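You operate a simulated robot arm through the tools that you are given. There is no shell and no other tool.

Carry out the task below with a simulated two-armed robot. There is one attempt and no reset: what you move stays moved.

TASK
Press the blue and orange blocks down into their marked gaps.
Fine: each in the gap with its colour; slide the yellow bridge over them last.

The check looks at the end state, three seconds after you hand in, the way a careful person would. Anything else that was tipped, shoved, dropped, spilled or broken makes it a failure.

THE ROBOT
Two 7-joint arms with fingered hands on one trunk that stands fixed in place. Base frame: the origin is at the foot of the trunk, x ahead of it, y to its left, z up. Lengths are in mm, angles in degrees, forces in N, time in s.
The left shoulder is at [30, 119, 1069], the right one opposite. With the tool pointing down near the work surface each hand reaches from about 400 to 780 mm from the base axis, measured 20 degrees to its own side. Payload 3.8 kg a hand.
The tool frame of a hand sits at the grasp point between the pads (the TCP): z along the fingers, y along the line on which they close. The tips reach 25 mm beyond it. The gripper opens to 88 mm; its body begins 29 mm behind the TCP. The gripper is a hand of 4 fingers: y runs from the thumb to the fingers, the wrist lies at [-13, -106, -174] in the tool frame, and closing takes about 1.5 s.
Orientation is that of the tool frame in the base frame, as a unit quaternion [x, y, z, w]. With the fingers straight down and the wrist toward the robot, the tool's x, y and z point along [0, 1, 0], [1, 0, 0] and [0, 0, -1] of the base frame.

THE INTERFACE
- The arms move only by the tool drive_tool. It takes "left_increments", "right_increments" or both (then of equal length, played together; a hand with none holds still); each is text: rows parted by semicolons, each of 6 numbers parted by spaces: the shift along the tool's x, y, z in mm, then the turn, a rotation vector about the tool's x, y, z in rad. In form: tx ty tz rx ry rz; .... A call has 1 to 20 rows; each row shifts and turns the commanded pose from where the row before left it, along the tool's axes as they then stand. "left_grip" and "right_grip" are, for a hand that has rows, the gripper command, from -1 (shut) to 1 (fully open), values between in proportion, set as the call begins (left out, the last holds). Rows are played at 5 a second. More than 50 mm and 8.6 degrees between two rows, or a gripper value outside its range, and nothing of the call is played. Where a pose cannot be reached the arm comes as near as it can. A force on the tool above 40 N (or 10 N above the force at the start of the call, whichever is more), or a blocked arm, ends the call early, and 0.2 s more pass. Each finger travels about 153 mm/s and halts on what it meets, pressing with about 21 N; the grip force reading is that of the motor and also rises with nothing between the fingers. The clock runs only during rows and for 0.2 s after the last one: add rows that do not move to give the fingers time. It gives the time, the measured TCP pose, the force on the tool (base axes), the opening and the grip force at its end, in the units of the frame above (readings bear some noise), with the torque about the TCP (base axes, N m) and any sound that the robot's microphone picked up.
- Cameras (640 x 400 px; columns grow to the right, rows downward): "scene" is now at [58.4, -20.7, 1620.9]; the picture's right is [-0.25, -0.97, 0.00], its down [-0.70, 0.18, -0.69] and it looks along [0.67, -0.17, -0.72] (base axes); focal length 311 px, centre (320, 200). "left" rides on the left gripper at [-64, -83, -98] in its tool frame; the picture's right is [-0.62, -0.37, 0.69], its down [0.72, -0.63, 0.30] and it looks along [0.32, 0.68, 0.65] (tool axes); focal length 265 px, centre (320, 200). "right" rides on the right gripper at [64, -83, -98] in its tool frame; the picture's right is [-0.62, 0.37, -0.69], its down [-0.71, -0.63, 0.30] and it looks along [-0.32, 0.68, 0.65] (tool axes); focal length 265 px, centre (320, 200). There is no depth. A picture from a camera that has moved, and an enlarged one, comes with that camera's place and axes in the base frame and with its lens.
- grab_frame(camera): a new picture of that camera. No time passes.
- lift_body(by): moves the trunk up (or, below 0, down) by that many mm; the arms and the scene camera ride with it, the base frame stays. It gives what a move gives, with no picture.
- preshape(shape, hand): the hand has 4 fingers and takes this shape, open, in about a second: jaw (thumb against the fingers, like two jaws); tri (thumb and two fingers); tip (a fingertip pinch); poke (one finger out to press); point (the index stretched); flat (the hand flat); cup (the hand cupped); fist (a fist). The gripper value then closes the fingers along that shape, each until it touches; the sizes above hold for jaw. It gives what a move gives, with no picture.
- head_to(pan, tilt): turns the head with the scene camera to pan (to the left, within 120 degrees either way) and tilt (down, from -29 to 69), counted from straight ahead of the robot. It gives what a move gives.
- zoom(camera, box): a new picture of the part [left, top, right, bottom] of that camera's present view, enlarged. No time passes.
- hand_in(): hands the job in; it is judged then, once.

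Places have to be worked out from the pictures, the camera data and where the tool is seen. Open the grippers and draw the arms clear of the work before you hand the job in, unless the task says otherwise.

The tools are called after "Call:" by a JSON object that holds its "op" and its "data". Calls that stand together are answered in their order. drive_tool: Moves the arms, as the interface text tells. Its arguments: {"type":"object","properties":{"left_increments":{"type":"string"},"left_grip":{"type":"number"},"right_increments":{"type":"string"},"right_grip":{"type":"number"}},"required":[]} The other tools are called the same way: lift_body (by) moves the trunk up or down; preshape (shape, hand) gives the hand a shape; head_to (pan, tilt) turns the head that bears the scene camera; grab_frame (camera) takes a picture; zoom (camera, box) takes an enlarged picture of a part of a camera's view; hand_in () hands the job in.

At the start:

```text
clock: 0.0
left_ee_pos: [524.7, 114.9, 1149.4]
left_tcp_rot: [0.707, 0.707, -0.001, 0.0]
left_force: [-0.2, 0.6, -0.3]
left_ft_torque: [0.01, -0.01, 0.05]
left_opening: 87.6
left_grasp_force: 0.0
left_shape: jaw
right_ee_pos: [515.4, -297.3, 1194.4]
right_tcp_rot: [0.707, 0.707, 0.0, 0.0]
right_force: [-0.3, -0.6, 0.4]
right_ft_torque: [0.0, -0.01, -0.01]
right_opening: 87.8
right_grasp_force: 0.1
right_shape: jaw
trunk travel left (down, up): [-225.0, 365.0]
head pan, tilt (commanded): [-14.7, 46.4]
```

scene: 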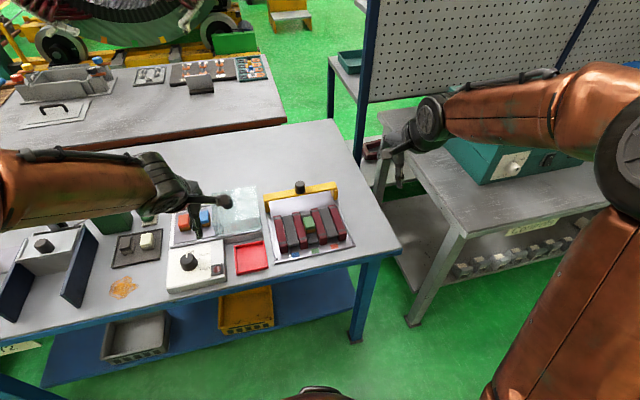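
right: 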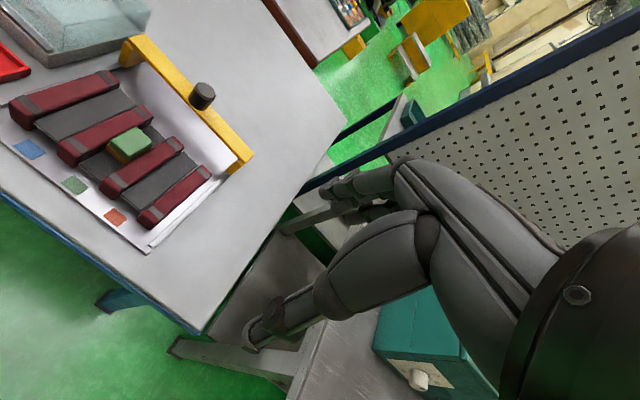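
left: 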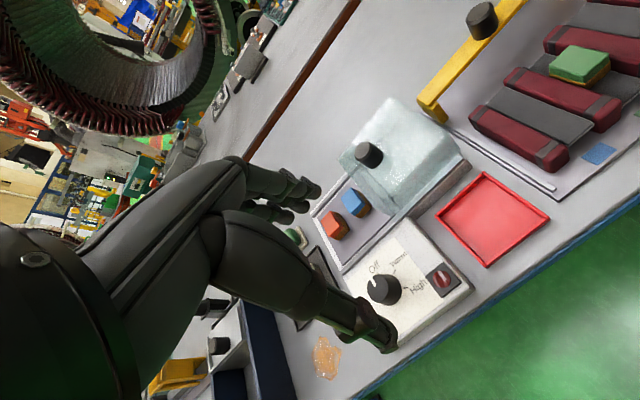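

The scene shows a board with dark-red bars and marked gaps, a green block seated in the middle gap, blue and orange blocks in a tray to the left, and a yellow bridge at the back. I'll zoom in to see the details.

Call:
{"op": "zoom", "data": {"camera": "scene", "box": [240, 160, 380, 280]}}

Call:
{"op": "zoom", "data": {"camera": "scene", "box": [100, 170, 280, 300]}}

Call:
{"op": "zoom", "data": {"camera": "left", "box": [280, 80, 480, 280]}}

Call:
{"op": "zoom", "data": {"camera": "right", "box": [0, 20, 260, 260]}}

```text
3.33 times, centred on (310, 220) of scene
camera zoom: at [58.4, -20.7, 1620.9], right [-0.25, -0.97, 0.0], down [-0.7, 0.18, -0.69], along [0.67, -0.17, -0.72], focal length 1036 px, centre (353, 133)
```

zoom: 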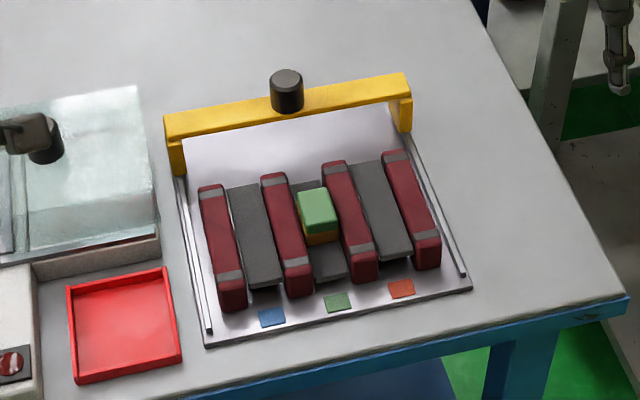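

```text
3.08 times, centred on (190, 235) of scene
camera zoom: at [58.4, -20.7, 1620.9], right [-0.25, -0.97, 0.0], down [-0.7, 0.18, -0.69], along [0.67, -0.17, -0.72], focal length 956 px, centre (720, 92)
```

zoom: 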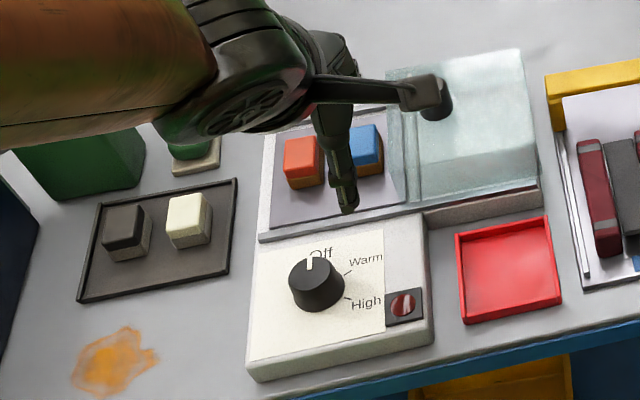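

```text
2.00 times, centred on (380, 180) of left
camera zoom: at [441.1, 49.1, 1248.8], right [-0.37, -0.62, -0.69], down [-0.63, 0.71, -0.3], along [0.68, 0.32, -0.65], focal length 531 px, centre (200, 240)
```

zoom: 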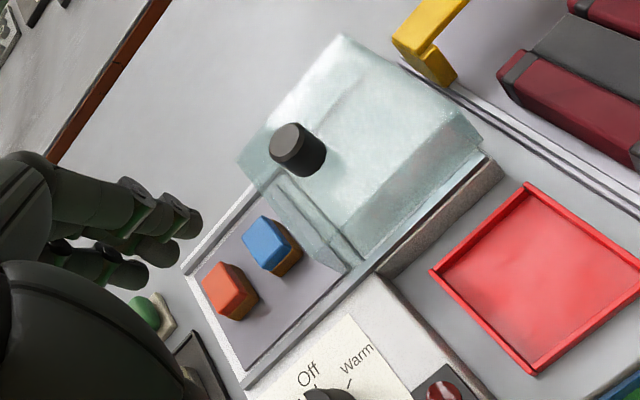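

```text
1.67 times, centred on (130, 140) of right
camera zoom: at [431.4, -232.6, 1292.6], right [0.37, -0.62, 0.69], down [-0.63, -0.71, -0.3], along [0.68, -0.32, -0.65], focal length 442 px, centre (637, 300)
```

zoom: 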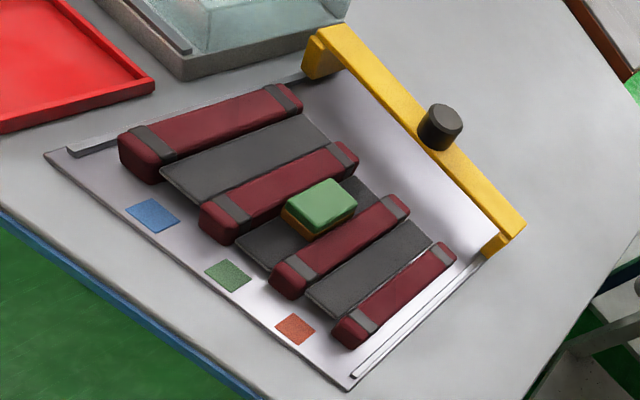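

The board rails triangulate to about x 551–735, y −26…−255, z≈875, with gap centres near y≈−79, −137 and −194. The orange block is near (747,225) and the blue near (743,167). I'll set the left hand to the fingertip pinch and check how it looks.

Call:
{"op": "preshape", "data": {"hand": "left", "shape": "tip"}}

Call:
{"op": "grab_frame", "data": {"camera": "left"}}

Call:
{"op": "grab_frame", "data": {"camera": "scene"}}

```text
clock: 0.9
left_ee_pos: [524.1, 114.4, 1148.1]
left_tcp_rot: [0.707, 0.707, 0.0, 0.0]
left_force: [-0.1, -0.1, -0.2]
left_ft_torque: [0.0, 0.0, -0.01]
left_opening: 87.8
left_grasp_force: 0.0
left_shape: tip
right_ee_pos: [515.2, -297.0, 1195.9]
right_tcp_rot: [0.708, 0.707, 0.0, 0.001]
right_force: [-0.5, 1.0, 0.7]
right_ft_torque: [-0.02, 0.01, -0.01]
right_opening: 87.6
right_grasp_force: 0.1
right_shape: jaw
trunk travel left (down, up): [-225.0, 365.0]
head pan, tilt (commanded): [-14.7, 46.4]
```

```text
taken
camera left: at [441.1, 49.1, 1248.8], right [-0.37, -0.62, -0.69], down [-0.63, 0.71, -0.3], along [0.68, 0.32, -0.65], focal length 265 px, centre (320, 200)
```

left: 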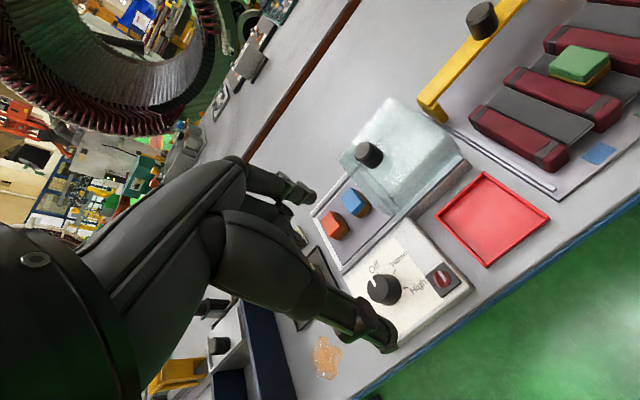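

```text
taken
camera scene: at [58.4, -20.7, 1620.9], right [-0.25, -0.97, 0.0], down [-0.7, 0.18, -0.69], along [0.67, -0.17, -0.72], focal length 311 px, centre (320, 200)
```

scene: 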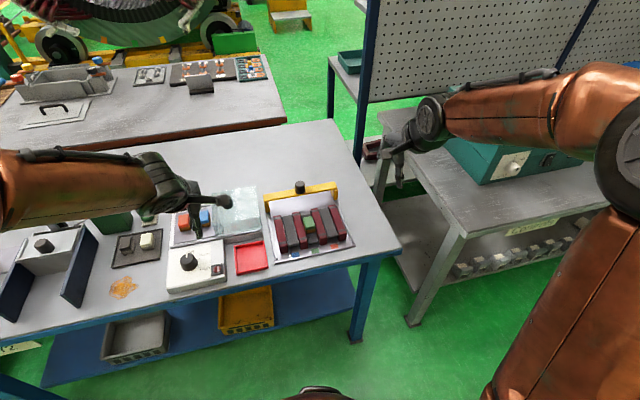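

In the tip shape the index opposes the thumb and the other fingers are curled back. I'll zoom in on the fingertips and test how they meet by closing in the air, while moving the hand slightly forward for a closer view of the tray.

Call:
{"op": "drive_tool", "data": {"left_increments": "10 30 30 0 0 0; 10 30 30 0 0 0; 10 20 30 0 0 0; 0 0 20 0 0 0; 0 0 0 0 0 0"}}

Call:
{"op": "grab_frame", "data": {"camera": "left"}}

Call:
{"op": "zoom", "data": {"camera": "left", "box": [220, 100, 480, 360]}}

Call:
{"op": "zoom", "data": {"camera": "scene", "box": [100, 150, 280, 300]}}

```text
clock: 2.1
left_ee_pos: [602.2, 144.9, 1039.5]
left_tcp_rot: [0.707, 0.707, 0.0, 0.001]
left_force: [0.5, 0.4, 0.1]
left_ft_torque: [0.04, -0.01, 0.01]
left_opening: 87.9
left_grasp_force: 0.1
left_shape: tip
right_ee_pos: [514.5, -296.4, 1195.6]
right_tcp_rot: [0.707, 0.707, 0.0, 0.001]
right_force: [0.6, -0.8, -0.8]
right_ft_torque: [0.0, 0.01, 0.02]
right_opening: 87.4
right_grasp_force: 0.1
right_shape: jaw
trunk travel left (down, up): [-225.0, 365.0]
head pan, tilt (commanded): [-14.7, 46.4]
```

```text
taken
camera left: at [519.5, 79.4, 1138.0], right [-0.37, -0.62, -0.69], down [-0.63, 0.71, -0.31], along [0.68, 0.32, -0.65], focal length 265 px, centre (320, 200)
```

left: 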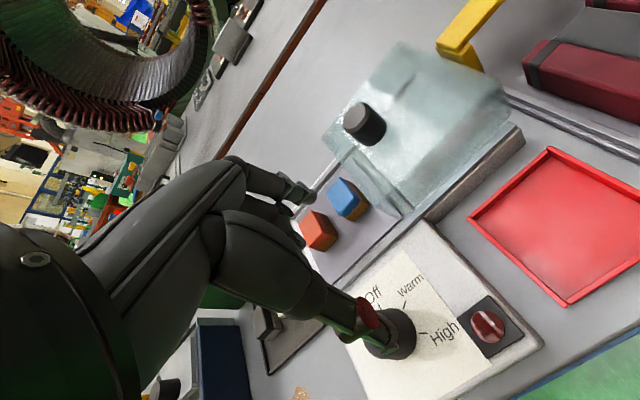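

```text
1.54 times, centred on (350, 230) of left
camera zoom: at [519.5, 79.4, 1138.0], right [-0.37, -0.62, -0.69], down [-0.63, 0.71, -0.31], along [0.68, 0.32, -0.65], focal length 408 px, centre (274, 154)
```

zoom: 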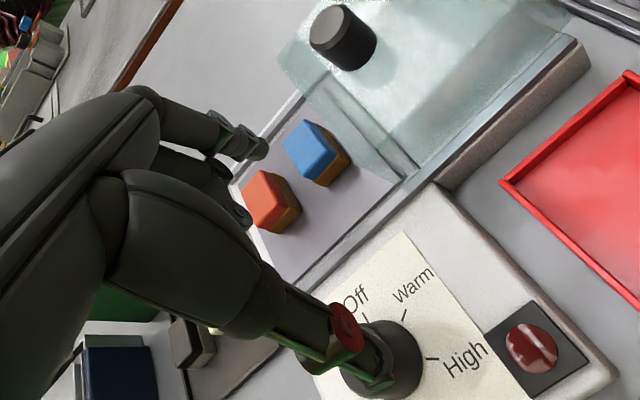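

```text
2.67 times, centred on (190, 225) of scene
camera zoom: at [58.3, -20.2, 1621.0], right [-0.25, -0.97, 0.0], down [-0.7, 0.18, -0.69], along [0.67, -0.17, -0.72], focal length 829 px, centre (667, 133)
```

zoom: 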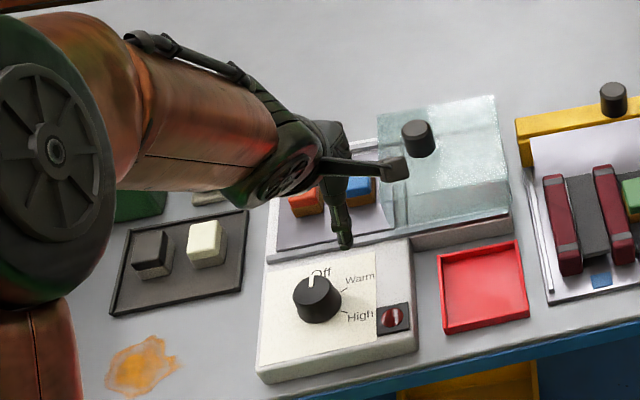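

I'll look more closely at the tray and lid region before moving nearer.

Call:
{"op": "zoom", "data": {"camera": "left", "box": [280, 120, 440, 270]}}

Call:
{"op": "zoom", "data": {"camera": "scene", "box": [165, 175, 265, 250]}}

Call:
{"op": "zoom", "data": {"camera": "left", "box": [240, 40, 520, 240]}}

```text
2.67 times, centred on (360, 195) of left
camera zoom: at [519.5, 79.4, 1138.0], right [-0.37, -0.62, -0.69], down [-0.63, 0.71, -0.31], along [0.68, 0.32, -0.65], focal length 708 px, centre (213, 213)
```

zoom: 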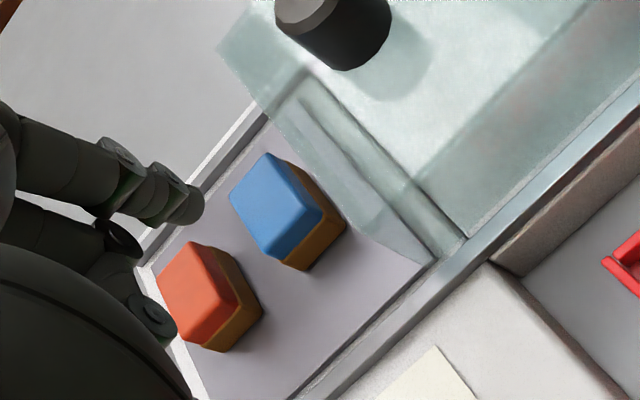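

```text
5.33 times, centred on (215, 212) of scene
camera zoom: at [58.3, -20.2, 1621.0], right [-0.25, -0.97, 0.0], down [-0.7, 0.18, -0.69], along [0.67, -0.17, -0.72], focal length 1657 px, centre (880, 133)
```

zoom: 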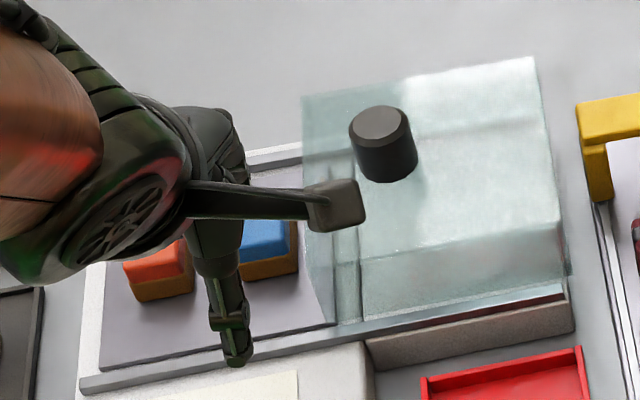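

```text
2.00 times, centred on (380, 140) of left
camera zoom: at [519.5, 79.4, 1138.0], right [-0.37, -0.62, -0.69], down [-0.63, 0.71, -0.31], along [0.68, 0.32, -0.65], focal length 531 px, centre (200, 320)
```

zoom: 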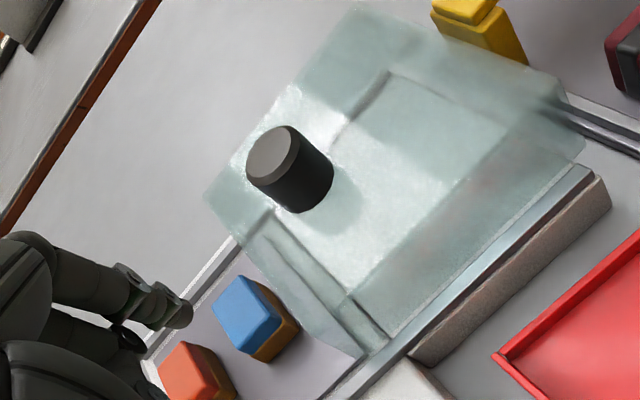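

Blocks measure roughly 30 mm wide and 40 mm long and sit about 30 mm left of the glass hood's edge. I'll swing the left hand aside so the head camera has an unobstructed view for precise triangulation.

Call:
{"op": "drive_tool", "data": {"left_increments": "40 -20 -20 0 0 0; 40 -20 -20 0 0 0; 40 -20 -20 0 0 0; 40 0 0 0 0 0; 20 0 0 0 0 0; 0 0 0 0 0 0"}}

Call:
{"op": "zoom", "data": {"camera": "scene", "box": [165, 185, 265, 250]}}

Call:
{"op": "zoom", "data": {"camera": "scene", "box": [262, 175, 358, 265]}}

Call:
{"op": "zoom", "data": {"camera": "right", "box": [0, 30, 250, 260]}}

```text
clock: 3.5
left_ee_pos: [544.6, 322.7, 1101.3]
left_tcp_rot: [0.708, 0.706, 0.0, 0.001]
left_force: [0.0, -0.2, 1.0]
left_ft_torque: [0.01, 0.02, 0.0]
left_opening: 87.8
left_grasp_force: 0.1
left_shape: tip
right_ee_pos: [515.9, -296.7, 1194.6]
right_tcp_rot: [0.707, 0.707, 0.0, 0.001]
right_force: [-0.6, 0.5, 0.6]
right_ft_torque: [0.02, -0.01, 0.01]
right_opening: 87.4
right_grasp_force: 0.1
right_shape: jaw
trunk travel left (down, up): [-225.0, 365.0]
head pan, tilt (commanded): [-14.7, 46.4]
```

```text
6.15 times, centred on (215, 218) of scene
camera zoom: at [58.5, -20.8, 1620.9], right [-0.25, -0.97, 0.0], down [-0.7, 0.18, -0.69], along [0.67, -0.17, -0.72], focal length 1912 px, centre (966, 92)
```

zoom: 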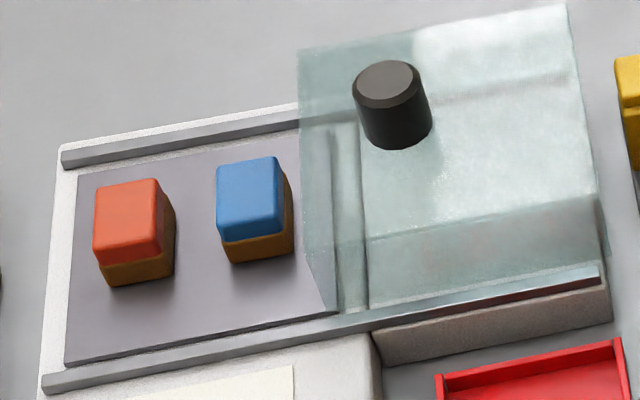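

```text
4.44 times, centred on (310, 220) of scene
camera zoom: at [58.5, -20.8, 1620.9], right [-0.25, -0.97, 0.0], down [-0.7, 0.18, -0.69], along [0.67, -0.17, -0.72], focal length 1381 px, centre (364, 111)
```

zoom: 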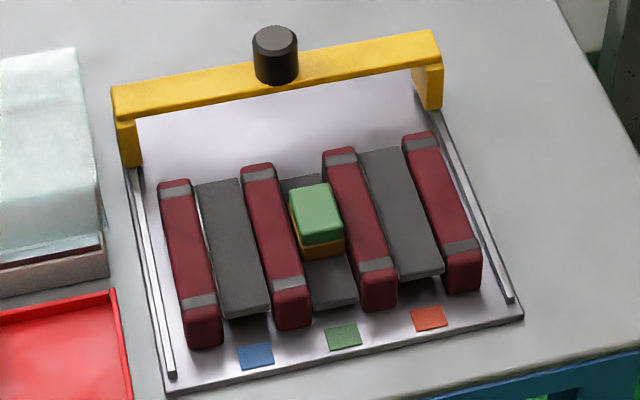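

```text
1.74 times, centred on (125, 145) of right
camera zoom: at [431.5, -232.7, 1292.5], right [0.37, -0.62, 0.69], down [-0.63, -0.71, -0.3], along [0.68, -0.32, -0.65], focal length 462 px, centre (659, 296)
```

zoom: 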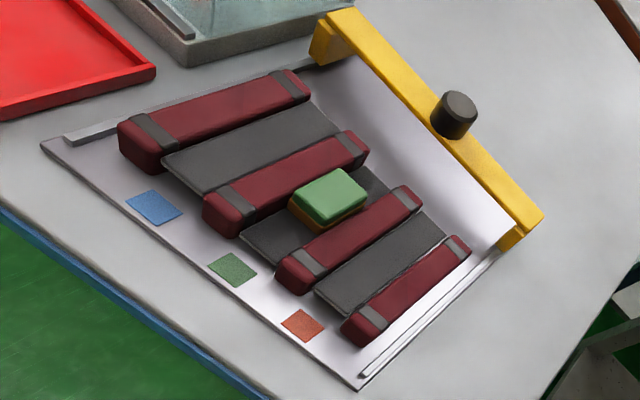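

The board is nicely visible: gap pads in the outer gaps stand higher than the middle one, so the blocks must be pressed down. To measure heights well I'll raise the trunk by 250 mm for a second head-camera viewpoint.

Call:
{"op": "lift_body", "data": {"by": 250}}

Call:
{"op": "grab_frame", "data": {"camera": "scene"}}

```text
clock: 6.1
left_ee_pos: [545.6, 322.9, 1349.6]
left_tcp_rot: [0.707, 0.707, 0.0, 0.001]
left_force: [0.5, -0.4, -1.1]
left_ft_torque: [-0.02, 0.0, -0.03]
left_opening: 87.6
left_grasp_force: 0.1
left_shape: tip
right_ee_pos: [515.3, -296.9, 1445.1]
right_tcp_rot: [0.707, 0.707, 0.0, 0.0]
right_force: [-0.1, 0.2, 0.4]
right_ft_torque: [0.04, 0.03, -0.01]
right_opening: 87.5
right_grasp_force: 0.1
right_shape: jaw
trunk travel left (down, up): [-475.0, 115.0]
head pan, tilt (commanded): [-14.7, 46.4]
```

```text
taken
camera scene: at [58.5, -20.6, 1870.8], right [-0.25, -0.97, 0.0], down [-0.7, 0.18, -0.69], along [0.67, -0.17, -0.72], focal length 311 px, centre (320, 200)
```

scene: 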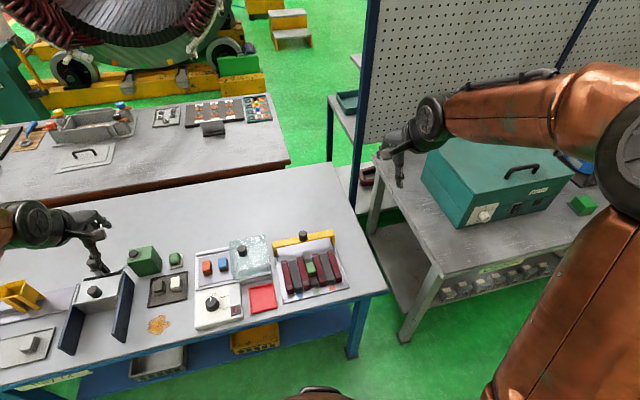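

From this higher viewpoint I'll zoom into the tray and the board to triangulate against the earlier lower view.

Call:
{"op": "zoom", "data": {"camera": "scene", "box": [185, 225, 285, 290]}}

Call:
{"op": "zoom", "data": {"camera": "scene", "box": [262, 225, 358, 310]}}

Call:
{"op": "zoom", "data": {"camera": "scene", "box": [50, 220, 250, 350]}}

```text
6.15 times, centred on (235, 258) of scene
camera zoom: at [58.5, -20.6, 1870.8], right [-0.25, -0.97, 0.0], down [-0.7, 0.18, -0.69], along [0.67, -0.17, -0.72], focal length 1912 px, centre (843, -154)
```

zoom: 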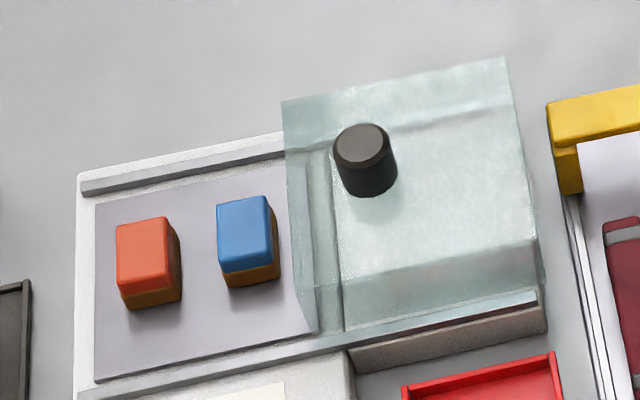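

```text
4.71 times, centred on (310, 268) of scene
camera zoom: at [58.5, -20.6, 1870.8], right [-0.25, -0.97, 0.0], down [-0.7, 0.18, -0.69], along [0.67, -0.17, -0.72], focal length 1462 px, centre (367, -118)
```

zoom: 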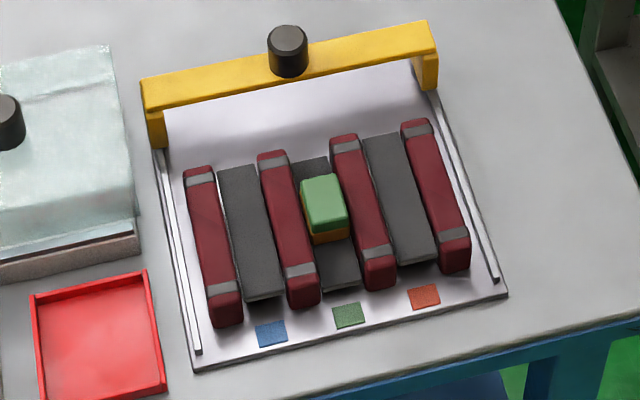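

```text
3.08 times, centred on (150, 285) of scene
camera zoom: at [58.5, -20.6, 1870.8], right [-0.25, -0.97, 0.0], down [-0.7, 0.18, -0.69], along [0.67, -0.17, -0.72], focal length 956 px, centre (843, -62)
```

zoom: 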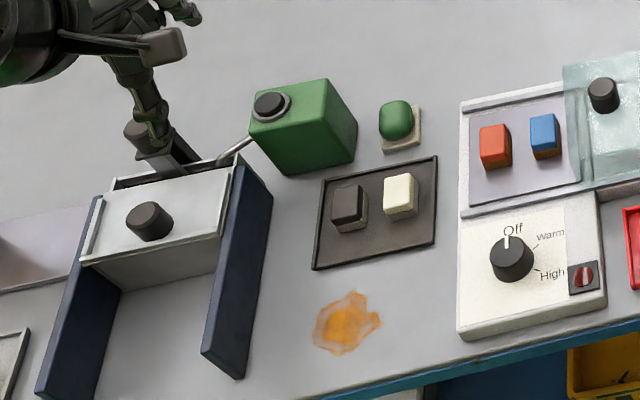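

Triangulation now gives: block tops z≈918 with blue at (728,161) and orange at (726,217), tray floor z≈895, gap pads ≈900, bar tops ≈909, and green top ≈918 at (624,−136). I'll lower the trunk again and look at how the pinch shape closes.

Call:
{"op": "lift_body", "data": {"by": -250}}

Call:
{"op": "head_to", "data": {"pan": 32, "tilt": 42}}

Call:
{"op": "grab_frame", "data": {"camera": "scene"}}

Call:
{"op": "drive_tool", "data": {"left_increments": "0 0 0 0 0 0; 0 0 0 0 0 0; 0 0 0 0 0 0; 0 0 0 0 0 0; 0 0 0 0 0 0; 0 0 0 0 0 0", "left_grip": 0}}

Call:
{"op": "grab_frame", "data": {"camera": "scene"}}

Call:
{"op": "grab_frame", "data": {"camera": "left"}}

```text
clock: 8.7
left_ee_pos: [546.7, 323.7, 1101.4]
left_tcp_rot: [0.707, 0.707, -0.001, 0.0]
left_force: [-0.7, -0.3, -0.4]
left_ft_torque: [0.01, 0.03, 0.03]
left_opening: 87.6
left_grasp_force: 0.1
left_shape: tip
right_ee_pos: [515.7, -296.3, 1195.6]
right_tcp_rot: [0.707, 0.707, 0.0, 0.0]
right_force: [0.1, 0.9, -0.5]
right_ft_torque: [0.03, -0.02, 0.03]
right_opening: 87.7
right_grasp_force: 0.1
right_shape: jaw
trunk travel left (down, up): [-225.0, 365.0]
head pan, tilt (commanded): [-14.7, 46.4]
```

```text
clock: 9.8
left_ee_pos: [544.9, 322.4, 1100.8]
left_tcp_rot: [0.707, 0.707, -0.001, 0.001]
left_force: [0.4, -0.3, 0.1]
left_ft_torque: [-0.02, 0.02, 0.01]
left_opening: 87.7
left_grasp_force: 0.1
left_shape: tip
right_ee_pos: [514.4, -295.6, 1195.3]
right_tcp_rot: [0.708, 0.707, 0.0, 0.0]
right_force: [0.1, -0.7, -0.6]
right_ft_torque: [0.01, 0.01, 0.03]
right_opening: 87.7
right_grasp_force: 0.1
right_shape: jaw
trunk travel left (down, up): [-225.0, 365.0]
head pan, tilt (commanded): [32.0, 42.0]
```

```text
taken
camera scene: at [51.8, 43.9, 1627.2], right [0.53, -0.85, 0.0], down [-0.57, -0.35, -0.74], along [0.63, 0.39, -0.67], focal length 311 px, centre (320, 200)
```

scene: 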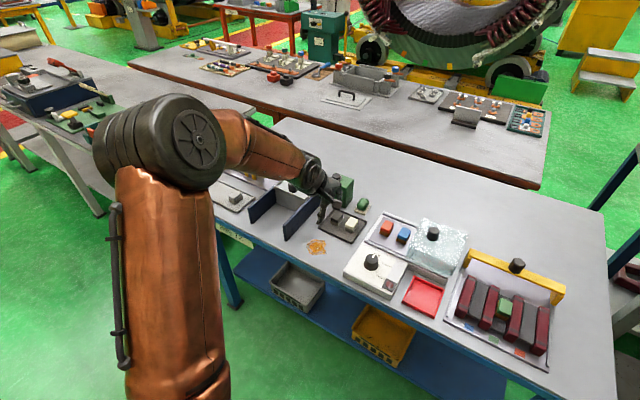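

```text
clock: 11.2
left_ee_pos: [544.4, 323.2, 1100.6]
left_tcp_rot: [0.707, 0.707, 0.0, 0.0]
left_force: [-0.3, 0.1, 0.3]
left_ft_torque: [0.0, -0.02, 0.0]
left_opening: 44.2
left_grasp_force: 0.1
left_shape: tip
right_ee_pos: [515.1, -297.5, 1195.1]
right_tcp_rot: [0.708, 0.707, 0.001, 0.001]
right_force: [0.5, -0.8, 0.1]
right_ft_torque: [0.05, 0.01, -0.02]
right_opening: 87.4
right_grasp_force: 0.0
right_shape: jaw
trunk travel left (down, up): [-225.0, 365.0]
head pan, tilt (commanded): [32.0, 42.0]
```

```text
taken
camera scene: at [51.8, 44.0, 1627.2], right [0.53, -0.85, 0.0], down [-0.57, -0.35, -0.74], along [0.63, 0.39, -0.67], focal length 311 px, centre (320, 200)
```

scene: 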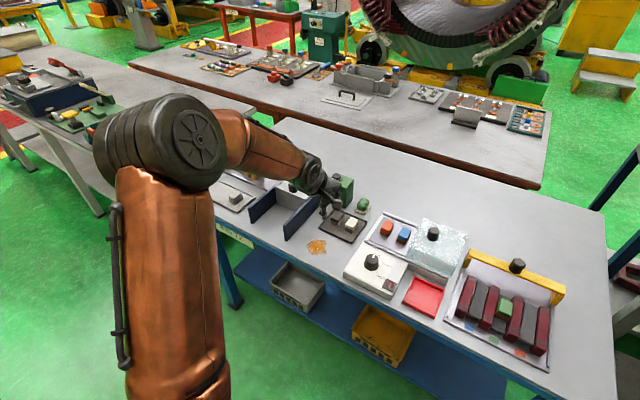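

```text
taken
camera left: at [461.1, 257.2, 1200.0], right [-0.37, -0.62, -0.69], down [-0.63, 0.71, -0.3], along [0.68, 0.32, -0.65], focal length 265 px, centre (320, 200)
```

left: 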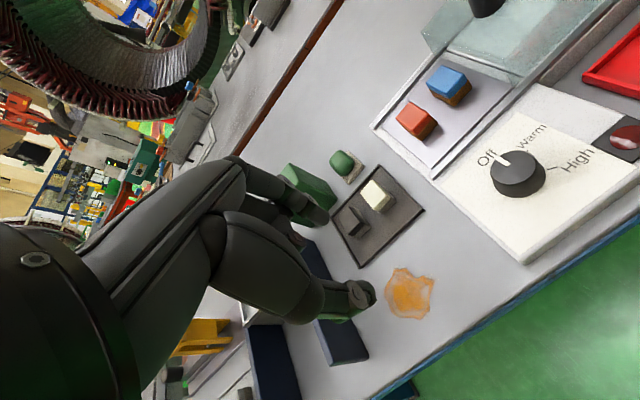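

At grip 0 the opening is 44 mm and the fingertips lie about 25 mm beyond the TCP. I'll zoom in to see how low the curled fingers hang.

Call:
{"op": "zoom", "data": {"camera": "left", "box": [200, 140, 400, 360]}}

Call:
{"op": "zoom", "data": {"camera": "scene", "box": [280, 140, 380, 240]}}

Call:
{"op": "zoom", "data": {"camera": "scene", "box": [360, 200, 480, 290]}}

```text
1.82 times, centred on (300, 250) of left
camera zoom: at [461.1, 257.2, 1200.0], right [-0.37, -0.62, -0.69], down [-0.63, 0.71, -0.3], along [0.68, 0.32, -0.65], focal length 483 px, centre (356, 109)
```

zoom: 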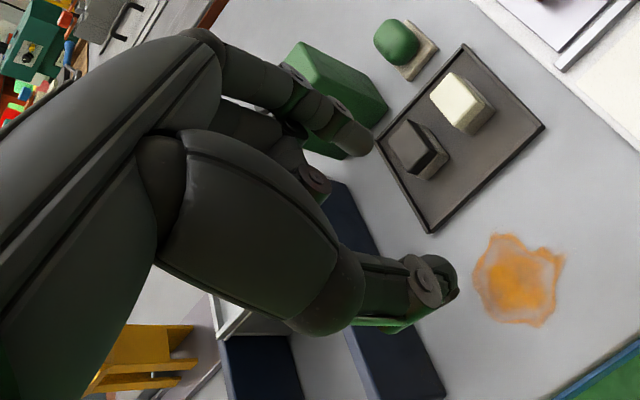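

```text
4.00 times, centred on (330, 190) of scene
camera zoom: at [51.8, 44.0, 1627.2], right [0.53, -0.85, 0.0], down [-0.57, -0.35, -0.74], along [0.63, 0.39, -0.67], focal length 1243 px, centre (280, 240)
```

zoom: 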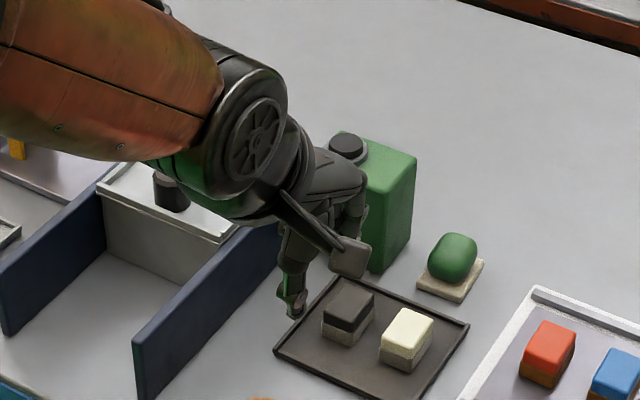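

```text
4.44 times, centred on (420, 245) of scene
camera zoom: at [51.8, 44.0, 1627.2], right [0.53, -0.85, 0.0], down [-0.57, -0.35, -0.74], along [0.63, 0.39, -0.67], focal length 1381 px, centre (-124, 0)
```

zoom: 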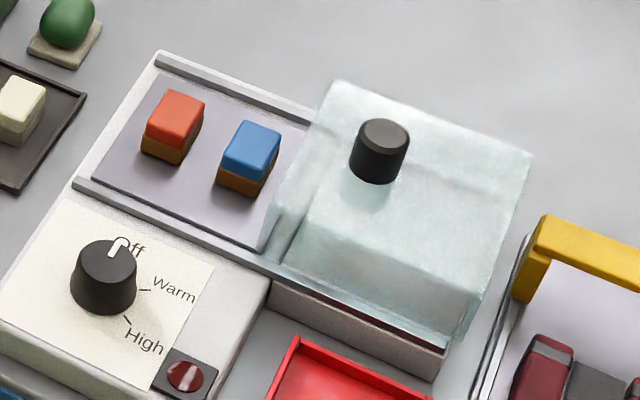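

The pinch tips meet about 23–25 mm below the TCP, so gripping the orange block needs TCP z≈925. I'll move above the orange block at z≈1000 with the opening at about 62 mm.

Call:
{"op": "drive_tool", "data": {"left_increments": "-21.2 36.2 20 0 0 0; -21.2 36.2 20 0 0 0; -21.2 36.2 20 0 0 0; -21.2 36.2 20 0 0 0; -21.2 36.2 20 0 0 0; 0 0 0 0 0 0; 0 0 0 0 0 0", "left_grip": 0.4}}

Call:
{"op": "head_to", "data": {"pan": 5, "tilt": 46}}

Call:
{"op": "grab_frame", "data": {"camera": "left"}}

Call:
{"op": "grab_frame", "data": {"camera": "scene"}}

```text
clock: 12.8
left_ee_pos: [726.1, 213.9, 1000.7]
left_tcp_rot: [0.707, 0.707, -0.001, 0.0]
left_force: [0.1, -0.1, -0.3]
left_ft_torque: [0.02, -0.03, 0.01]
left_opening: 61.1
left_grasp_force: 0.0
left_shape: tip
right_ee_pos: [515.2, -297.5, 1195.2]
right_tcp_rot: [0.707, 0.708, 0.0, 0.0]
right_force: [0.2, -0.4, 0.4]
right_ft_torque: [0.03, -0.01, 0.01]
right_opening: 87.4
right_grasp_force: 0.1
right_shape: jaw
trunk travel left (down, up): [-225.0, 365.0]
head pan, tilt (commanded): [32.0, 42.0]
```

```text
clock: 13.7
left_ee_pos: [725.1, 214.5, 1000.0]
left_tcp_rot: [0.707, 0.707, 0.0, 0.001]
left_force: [-0.7, 0.7, -0.3]
left_ft_torque: [-0.01, -0.01, 0.02]
left_opening: 61.4
left_grasp_force: 0.0
left_shape: tip
right_ee_pos: [514.7, -297.1, 1194.5]
right_tcp_rot: [0.708, 0.707, 0.0, 0.0]
right_force: [-0.2, -0.2, -0.1]
right_ft_torque: [0.04, 0.01, 0.0]
right_opening: 87.5
right_grasp_force: 0.0
right_shape: jaw
trunk travel left (down, up): [-225.0, 365.0]
head pan, tilt (commanded): [5.0, 46.0]
```

```text
taken
camera left: at [641.6, 149.3, 1100.3], right [-0.37, -0.62, -0.69], down [-0.63, 0.71, -0.3], along [0.68, 0.32, -0.65], focal length 265 px, centre (320, 200)
```

left: 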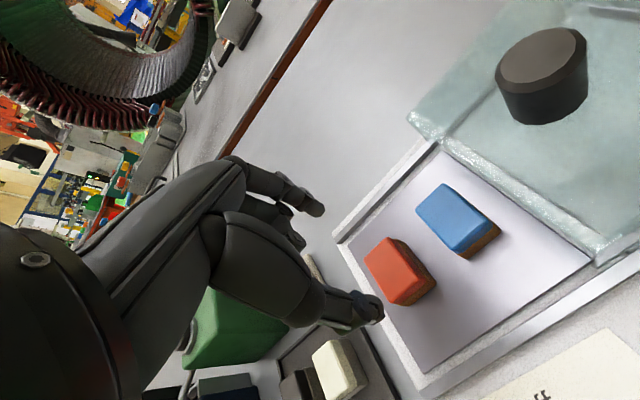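

```text
taken
camera scene: at [61.2, 6.7, 1621.5], right [0.09, -1.0, 0.0], down [-0.72, -0.06, -0.69], along [0.69, 0.06, -0.72], focal length 311 px, centre (320, 200)
```

scene: 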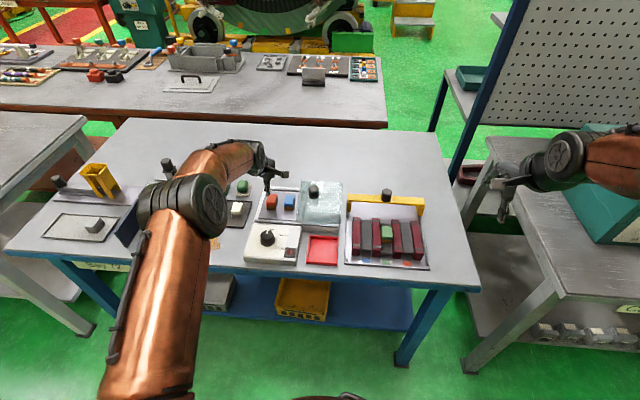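

The hand is above the orange block. I'll zoom the left camera for a precise block fix from this closer view.

Call:
{"op": "zoom", "data": {"camera": "left", "box": [260, 160, 520, 340]}}

Call:
{"op": "zoom", "data": {"camera": "scene", "box": [220, 130, 350, 230]}}

```text
2.22 times, centred on (390, 250) of left
camera zoom: at [641.6, 149.3, 1100.3], right [-0.37, -0.62, -0.69], down [-0.63, 0.71, -0.3], along [0.68, 0.32, -0.65], focal length 590 px, centre (164, 89)
```

zoom: 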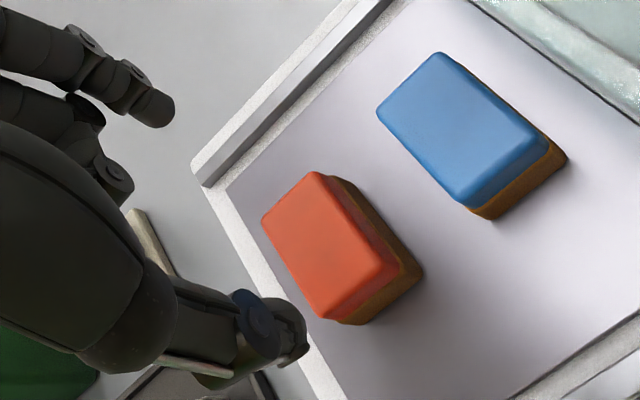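

```text
4.00 times, centred on (285, 180) of scene
camera zoom: at [61.2, 6.7, 1621.5], right [0.09, -1.0, 0.0], down [-0.72, -0.06, -0.69], along [0.69, 0.06, -0.72], focal length 1243 px, centre (460, 280)
```

zoom: 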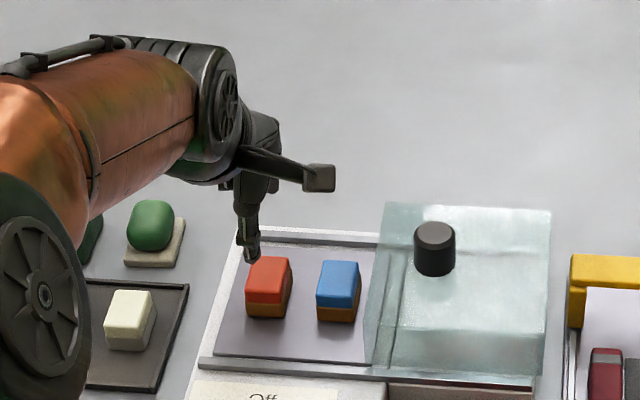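

Both views agree: orange block spans x 706–745, y 203–231, and blue sits at (724,160). To lift the curled fingers clear of neighbours later, I'll tilt the hand 11° about the pinch axis and descend partway.

Call:
{"op": "drive_tool", "data": {"left_increments": "0 0 0 0 0.1 0; 0 0 0 0 0.1 0; -4.97 0 24.5 0 0 0; -4.97 0 24.5 0 0 0; 0 0 0 0 0 0"}}

Call:
{"op": "grab_frame", "data": {"camera": "left"}}

Call:
{"op": "zoom", "data": {"camera": "left", "box": [220, 140, 480, 340]}}

Call:
{"op": "zoom", "data": {"camera": "scene", "box": [230, 150, 330, 230]}}

```text
clock: 14.9
left_ee_pos: [727.1, 218.2, 951.0]
left_tcp_rot: [0.704, 0.704, 0.069, -0.07]
left_force: [-0.1, 0.3, 0.4]
left_ft_torque: [0.0, 0.03, 0.03]
left_opening: 61.4
left_grasp_force: 0.0
left_shape: tip
right_ee_pos: [514.9, -296.4, 1195.4]
right_tcp_rot: [0.707, 0.707, 0.0, 0.0]
right_force: [0.3, 0.5, 0.3]
right_ft_torque: [-0.03, -0.03, 0.0]
right_opening: 87.8
right_grasp_force: 0.1
right_shape: jaw
trunk travel left (down, up): [-225.0, 365.0]
head pan, tilt (commanded): [5.0, 46.0]
```

```text
taken
camera left: at [642.2, 133.2, 1034.6], right [-0.37, -0.47, -0.8], down [-0.63, 0.76, -0.16], along [0.68, 0.45, -0.58], focal length 265 px, centre (320, 200)
```

left: 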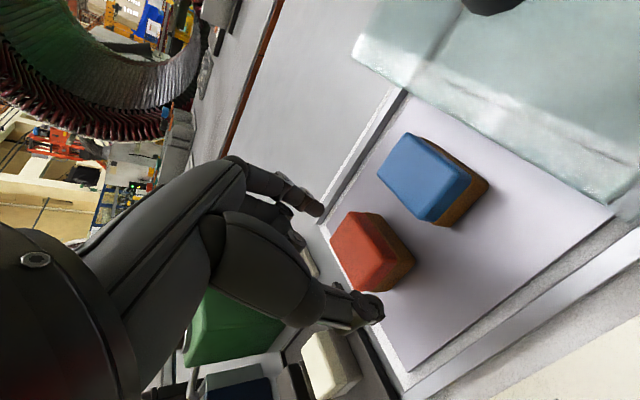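

```text
2.00 times, centred on (350, 240) of left
camera zoom: at [642.2, 133.2, 1034.6], right [-0.37, -0.47, -0.8], down [-0.63, 0.76, -0.16], along [0.68, 0.45, -0.58], focal length 531 px, centre (260, 120)
```

zoom: 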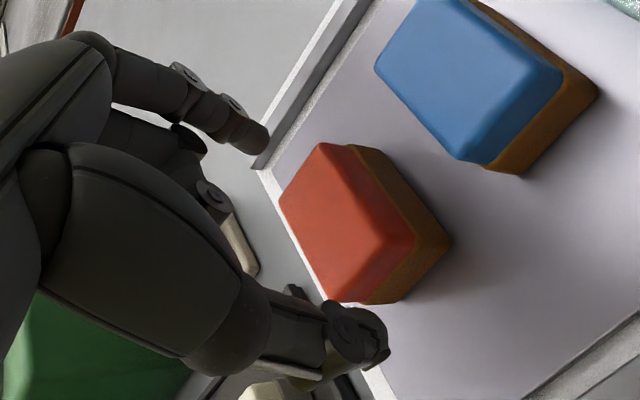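

```text
5.00 times, centred on (280, 190) of scene
camera zoom: at [60.9, 6.7, 1621.5], right [0.09, -1.0, 0.0], down [-0.72, -0.06, -0.69], along [0.69, 0.06, -0.72], focal length 1554 px, centre (520, 250)
```

zoom: 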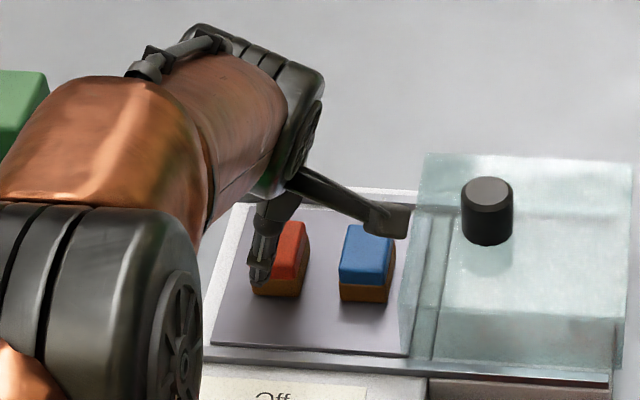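

Index tip appears near (761,220) and thumb tip near (690,222), centred on the block in x but ~4 mm too far in +y. I'll correct by −4.5 mm and descend to TCP z≈925.

Call:
{"op": "drive_tool", "data": {"left_increments": "-4.5 0 0 0 0 0; -2.5 0 12.2 0 0 0; -2.4 0 12 0 0 0; 0 0 0 0 0 0; 0 0 0 0 0 0"}}

Call:
{"op": "zoom", "data": {"camera": "left", "box": [220, 140, 480, 340]}}

Call:
{"op": "zoom", "data": {"camera": "scene", "box": [240, 170, 320, 230]}}

```text
clock: 16.1
left_ee_pos: [727.1, 211.7, 924.4]
left_tcp_rot: [0.703, 0.704, 0.07, -0.07]
left_force: [-0.6, 0.4, -0.3]
left_ft_torque: [-0.01, -0.01, -0.02]
left_opening: 61.4
left_grasp_force: 0.1
left_shape: tip
right_ee_pos: [515.2, -295.7, 1195.0]
right_tcp_rot: [0.707, 0.707, 0.0, 0.0]
right_force: [-0.5, -0.1, 0.0]
right_ft_torque: [0.01, -0.01, 0.02]
right_opening: 87.7
right_grasp_force: 0.0
right_shape: jaw
trunk travel left (down, up): [-225.0, 365.0]
head pan, tilt (commanded): [5.0, 46.0]
```

```text
2.00 times, centred on (350, 240) of left
camera zoom: at [642.1, 128.5, 1009.7], right [-0.37, -0.47, -0.8], down [-0.63, 0.76, -0.16], along [0.68, 0.45, -0.58], focal length 531 px, centre (260, 120)
```

zoom: 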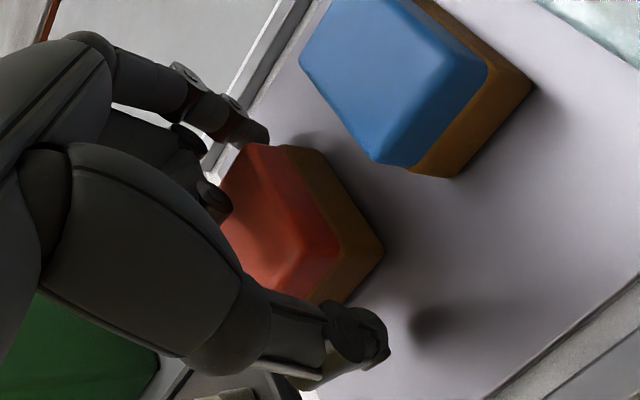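

```text
6.67 times, centred on (280, 200) of scene
camera zoom: at [61.2, 6.7, 1621.5], right [0.09, -1.0, 0.0], down [-0.72, -0.06, -0.69], along [0.69, 0.06, -0.72], focal length 2072 px, centre (587, 200)
```

zoom: 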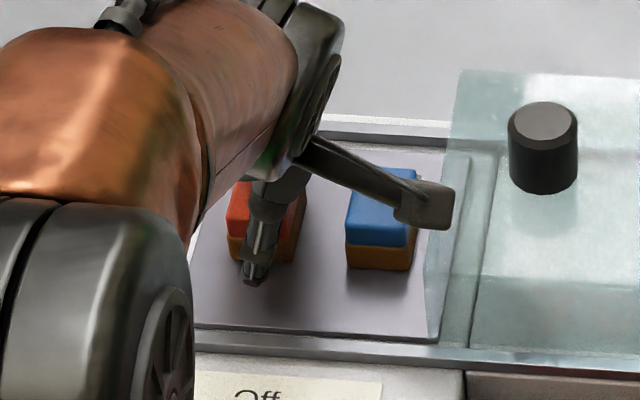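

Force readings are zero and the fingers straddle the orange block centrally. I'll close the pinch and wait.

Call:
{"op": "drive_tool", "data": {"left_increments": "0 0 0 0 0 0; 0 0 0 0 0 0; 0 0 0 0 0 0; 0 0 0 0 0 0; 0 0 0 0 0 0; 0 0 0 0 0 0; 0 0 0 0 0 0", "left_grip": -1}}

Call:
{"op": "zoom", "data": {"camera": "left", "box": [220, 140, 480, 340]}}

Call:
{"op": "zoom", "data": {"camera": "scene", "box": [240, 170, 320, 230]}}

```text
clock: 17.7
left_ee_pos: [726.1, 212.8, 924.9]
left_tcp_rot: [0.704, 0.704, 0.07, -0.07]
left_force: [0.9, -0.3, 0.7]
left_ft_torque: [-0.02, -0.01, -0.01]
left_opening: 35.7
left_grasp_force: 20.8
left_shape: tip
right_ee_pos: [514.8, -295.8, 1195.1]
right_tcp_rot: [0.707, 0.708, 0.0, 0.0]
right_force: [0.3, 0.4, -0.7]
right_ft_torque: [0.01, -0.03, 0.03]
right_opening: 87.7
right_grasp_force: 0.0
right_shape: jaw
trunk travel left (down, up): [-225.0, 365.0]
head pan, tilt (commanded): [5.0, 46.0]
```

```text
2.00 times, centred on (350, 240) of left
camera zoom: at [642.1, 128.5, 1009.8], right [-0.37, -0.47, -0.8], down [-0.63, 0.76, -0.16], along [0.68, 0.45, -0.58], focal length 531 px, centre (260, 120)
```

zoom: 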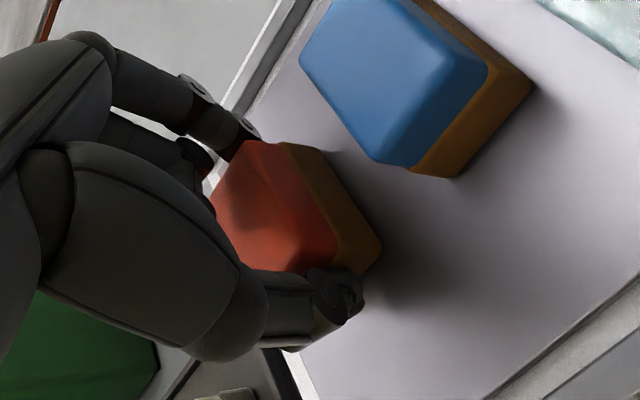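

```text
6.67 times, centred on (280, 200) of scene
camera zoom: at [61.3, 6.7, 1621.5], right [0.09, -1.0, 0.0], down [-0.72, -0.06, -0.69], along [0.69, 0.06, -0.72], focal length 2072 px, centre (587, 200)
```

zoom: 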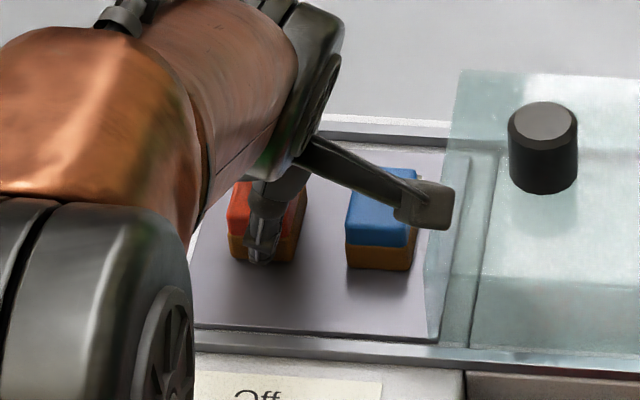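

Opening stalled at 35.7 mm with 20.8 N, so the block is gripped. I'll lift straight up 80 mm and check it came along.

Call:
{"op": "drive_tool", "data": {"left_increments": "1.99 0 -9.8 0 0 0; 3.98 0 -19.6 0 0 0; 4.97 0 -24.5 0 0 0; 4.97 0 -24.5 0 0 0; 0 0 0 0 0 0"}}

Call:
{"op": "zoom", "data": {"camera": "left", "box": [220, 140, 480, 340]}}

Call:
{"op": "zoom", "data": {"camera": "scene", "box": [220, 130, 350, 230]}}

```text
clock: 18.9
left_ee_pos: [727.0, 211.4, 1005.5]
left_tcp_rot: [0.705, 0.703, 0.071, -0.071]
left_force: [0.0, 0.0, -0.3]
left_ft_torque: [-0.02, -0.03, 0.01]
left_opening: 35.8
left_grasp_force: 21.2
left_shape: tip
right_ee_pos: [515.4, -296.8, 1194.9]
right_tcp_rot: [0.707, 0.707, 0.0, 0.0]
right_force: [-0.6, 0.1, 0.9]
right_ft_torque: [-0.01, -0.02, 0.0]
right_opening: 87.8
right_grasp_force: 0.0
right_shape: jaw
trunk travel left (down, up): [-225.0, 365.0]
head pan, tilt (commanded): [5.0, 46.0]
```

```text
2.00 times, centred on (350, 240) of left
camera zoom: at [643.1, 128.5, 1089.7], right [-0.37, -0.47, -0.8], down [-0.63, 0.76, -0.16], along [0.68, 0.45, -0.58], focal length 531 px, centre (260, 120)
```

zoom: 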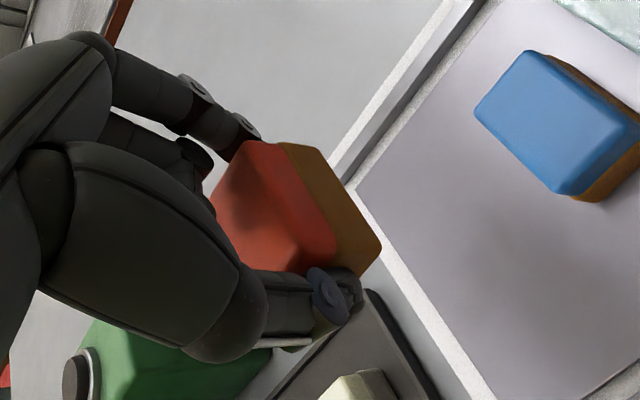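

```text
4.00 times, centred on (285, 180) of scene
camera zoom: at [61.6, 6.8, 1621.4], right [0.09, -1.0, 0.0], down [-0.72, -0.06, -0.69], along [0.69, 0.06, -0.72], focal length 1243 px, centre (460, 280)
```

zoom: 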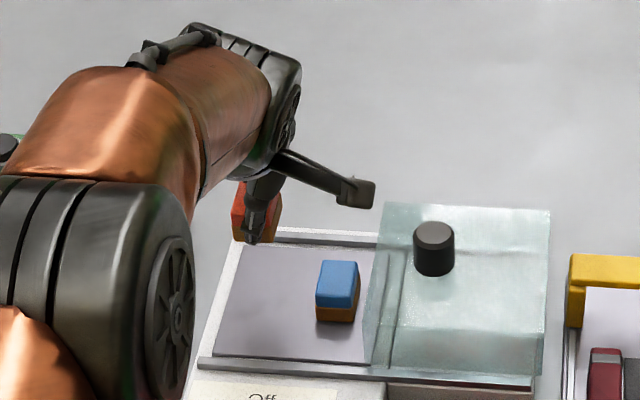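

The orange block is securely held, hanging about 30 mm below the TCP. I'll move the right hand outward to leave room, then bring the left hand back and across above the board in stages.

Call:
{"op": "drive_tool", "data": {"right_increments": "-32 -15 0 0 0 0; -32 -15 0 0 0 0; -32 -15 0 0 0 0; -32 -15 0 0 0 0; 0 0 0 0 0 0", "left_increments": "7.9 -25 -39 0 0 0; 0 -25 0 0 0 0; 0 -25 0 0 0 0; 0 -27 0 0 0 0; 0 0 0 0 0 0"}}

Call:
{"op": "grab_frame", "data": {"camera": "scene"}}

Call:
{"op": "grab_frame", "data": {"camera": "right"}}

```text
clock: 20.1
left_ee_pos: [625.4, 212.2, 1043.0]
left_tcp_rot: [0.703, 0.704, 0.07, -0.07]
left_force: [0.9, -0.5, -1.8]
left_ft_torque: [-0.03, -0.02, -0.01]
left_opening: 35.8
left_grasp_force: 20.9
left_shape: tip
right_ee_pos: [455.9, -422.6, 1196.9]
right_tcp_rot: [0.707, 0.707, 0.0, -0.001]
right_force: [-0.1, -0.3, -0.9]
right_ft_torque: [-0.04, 0.03, 0.0]
right_opening: 87.6
right_grasp_force: 0.1
right_shape: jaw
trunk travel left (down, up): [-225.0, 365.0]
head pan, tilt (commanded): [5.0, 46.0]
```

```text
taken
camera scene: at [62.1, 7.3, 1621.4], right [0.09, -1.0, 0.0], down [-0.72, -0.06, -0.69], along [0.69, 0.06, -0.72], focal length 311 px, centre (320, 200)
```

scene: 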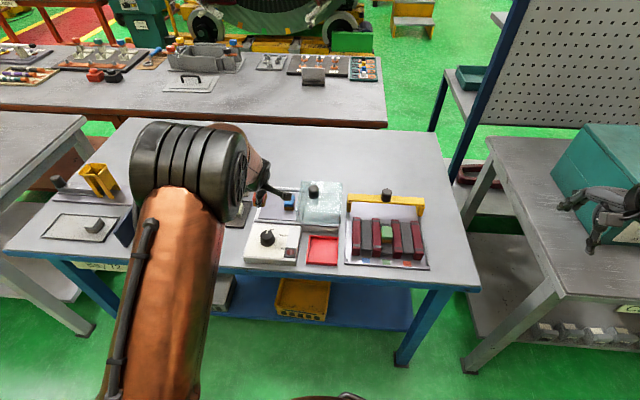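

```text
taken
camera right: at [372.0, -358.4, 1294.8], right [0.37, -0.62, 0.69], down [-0.63, -0.71, -0.3], along [0.68, -0.32, -0.65], focal length 265 px, centre (320, 200)
```

right: 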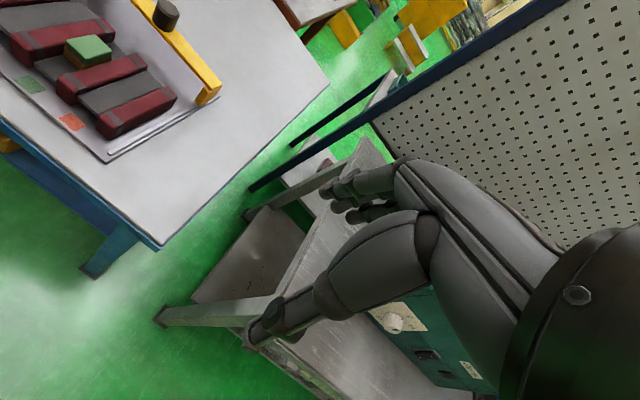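

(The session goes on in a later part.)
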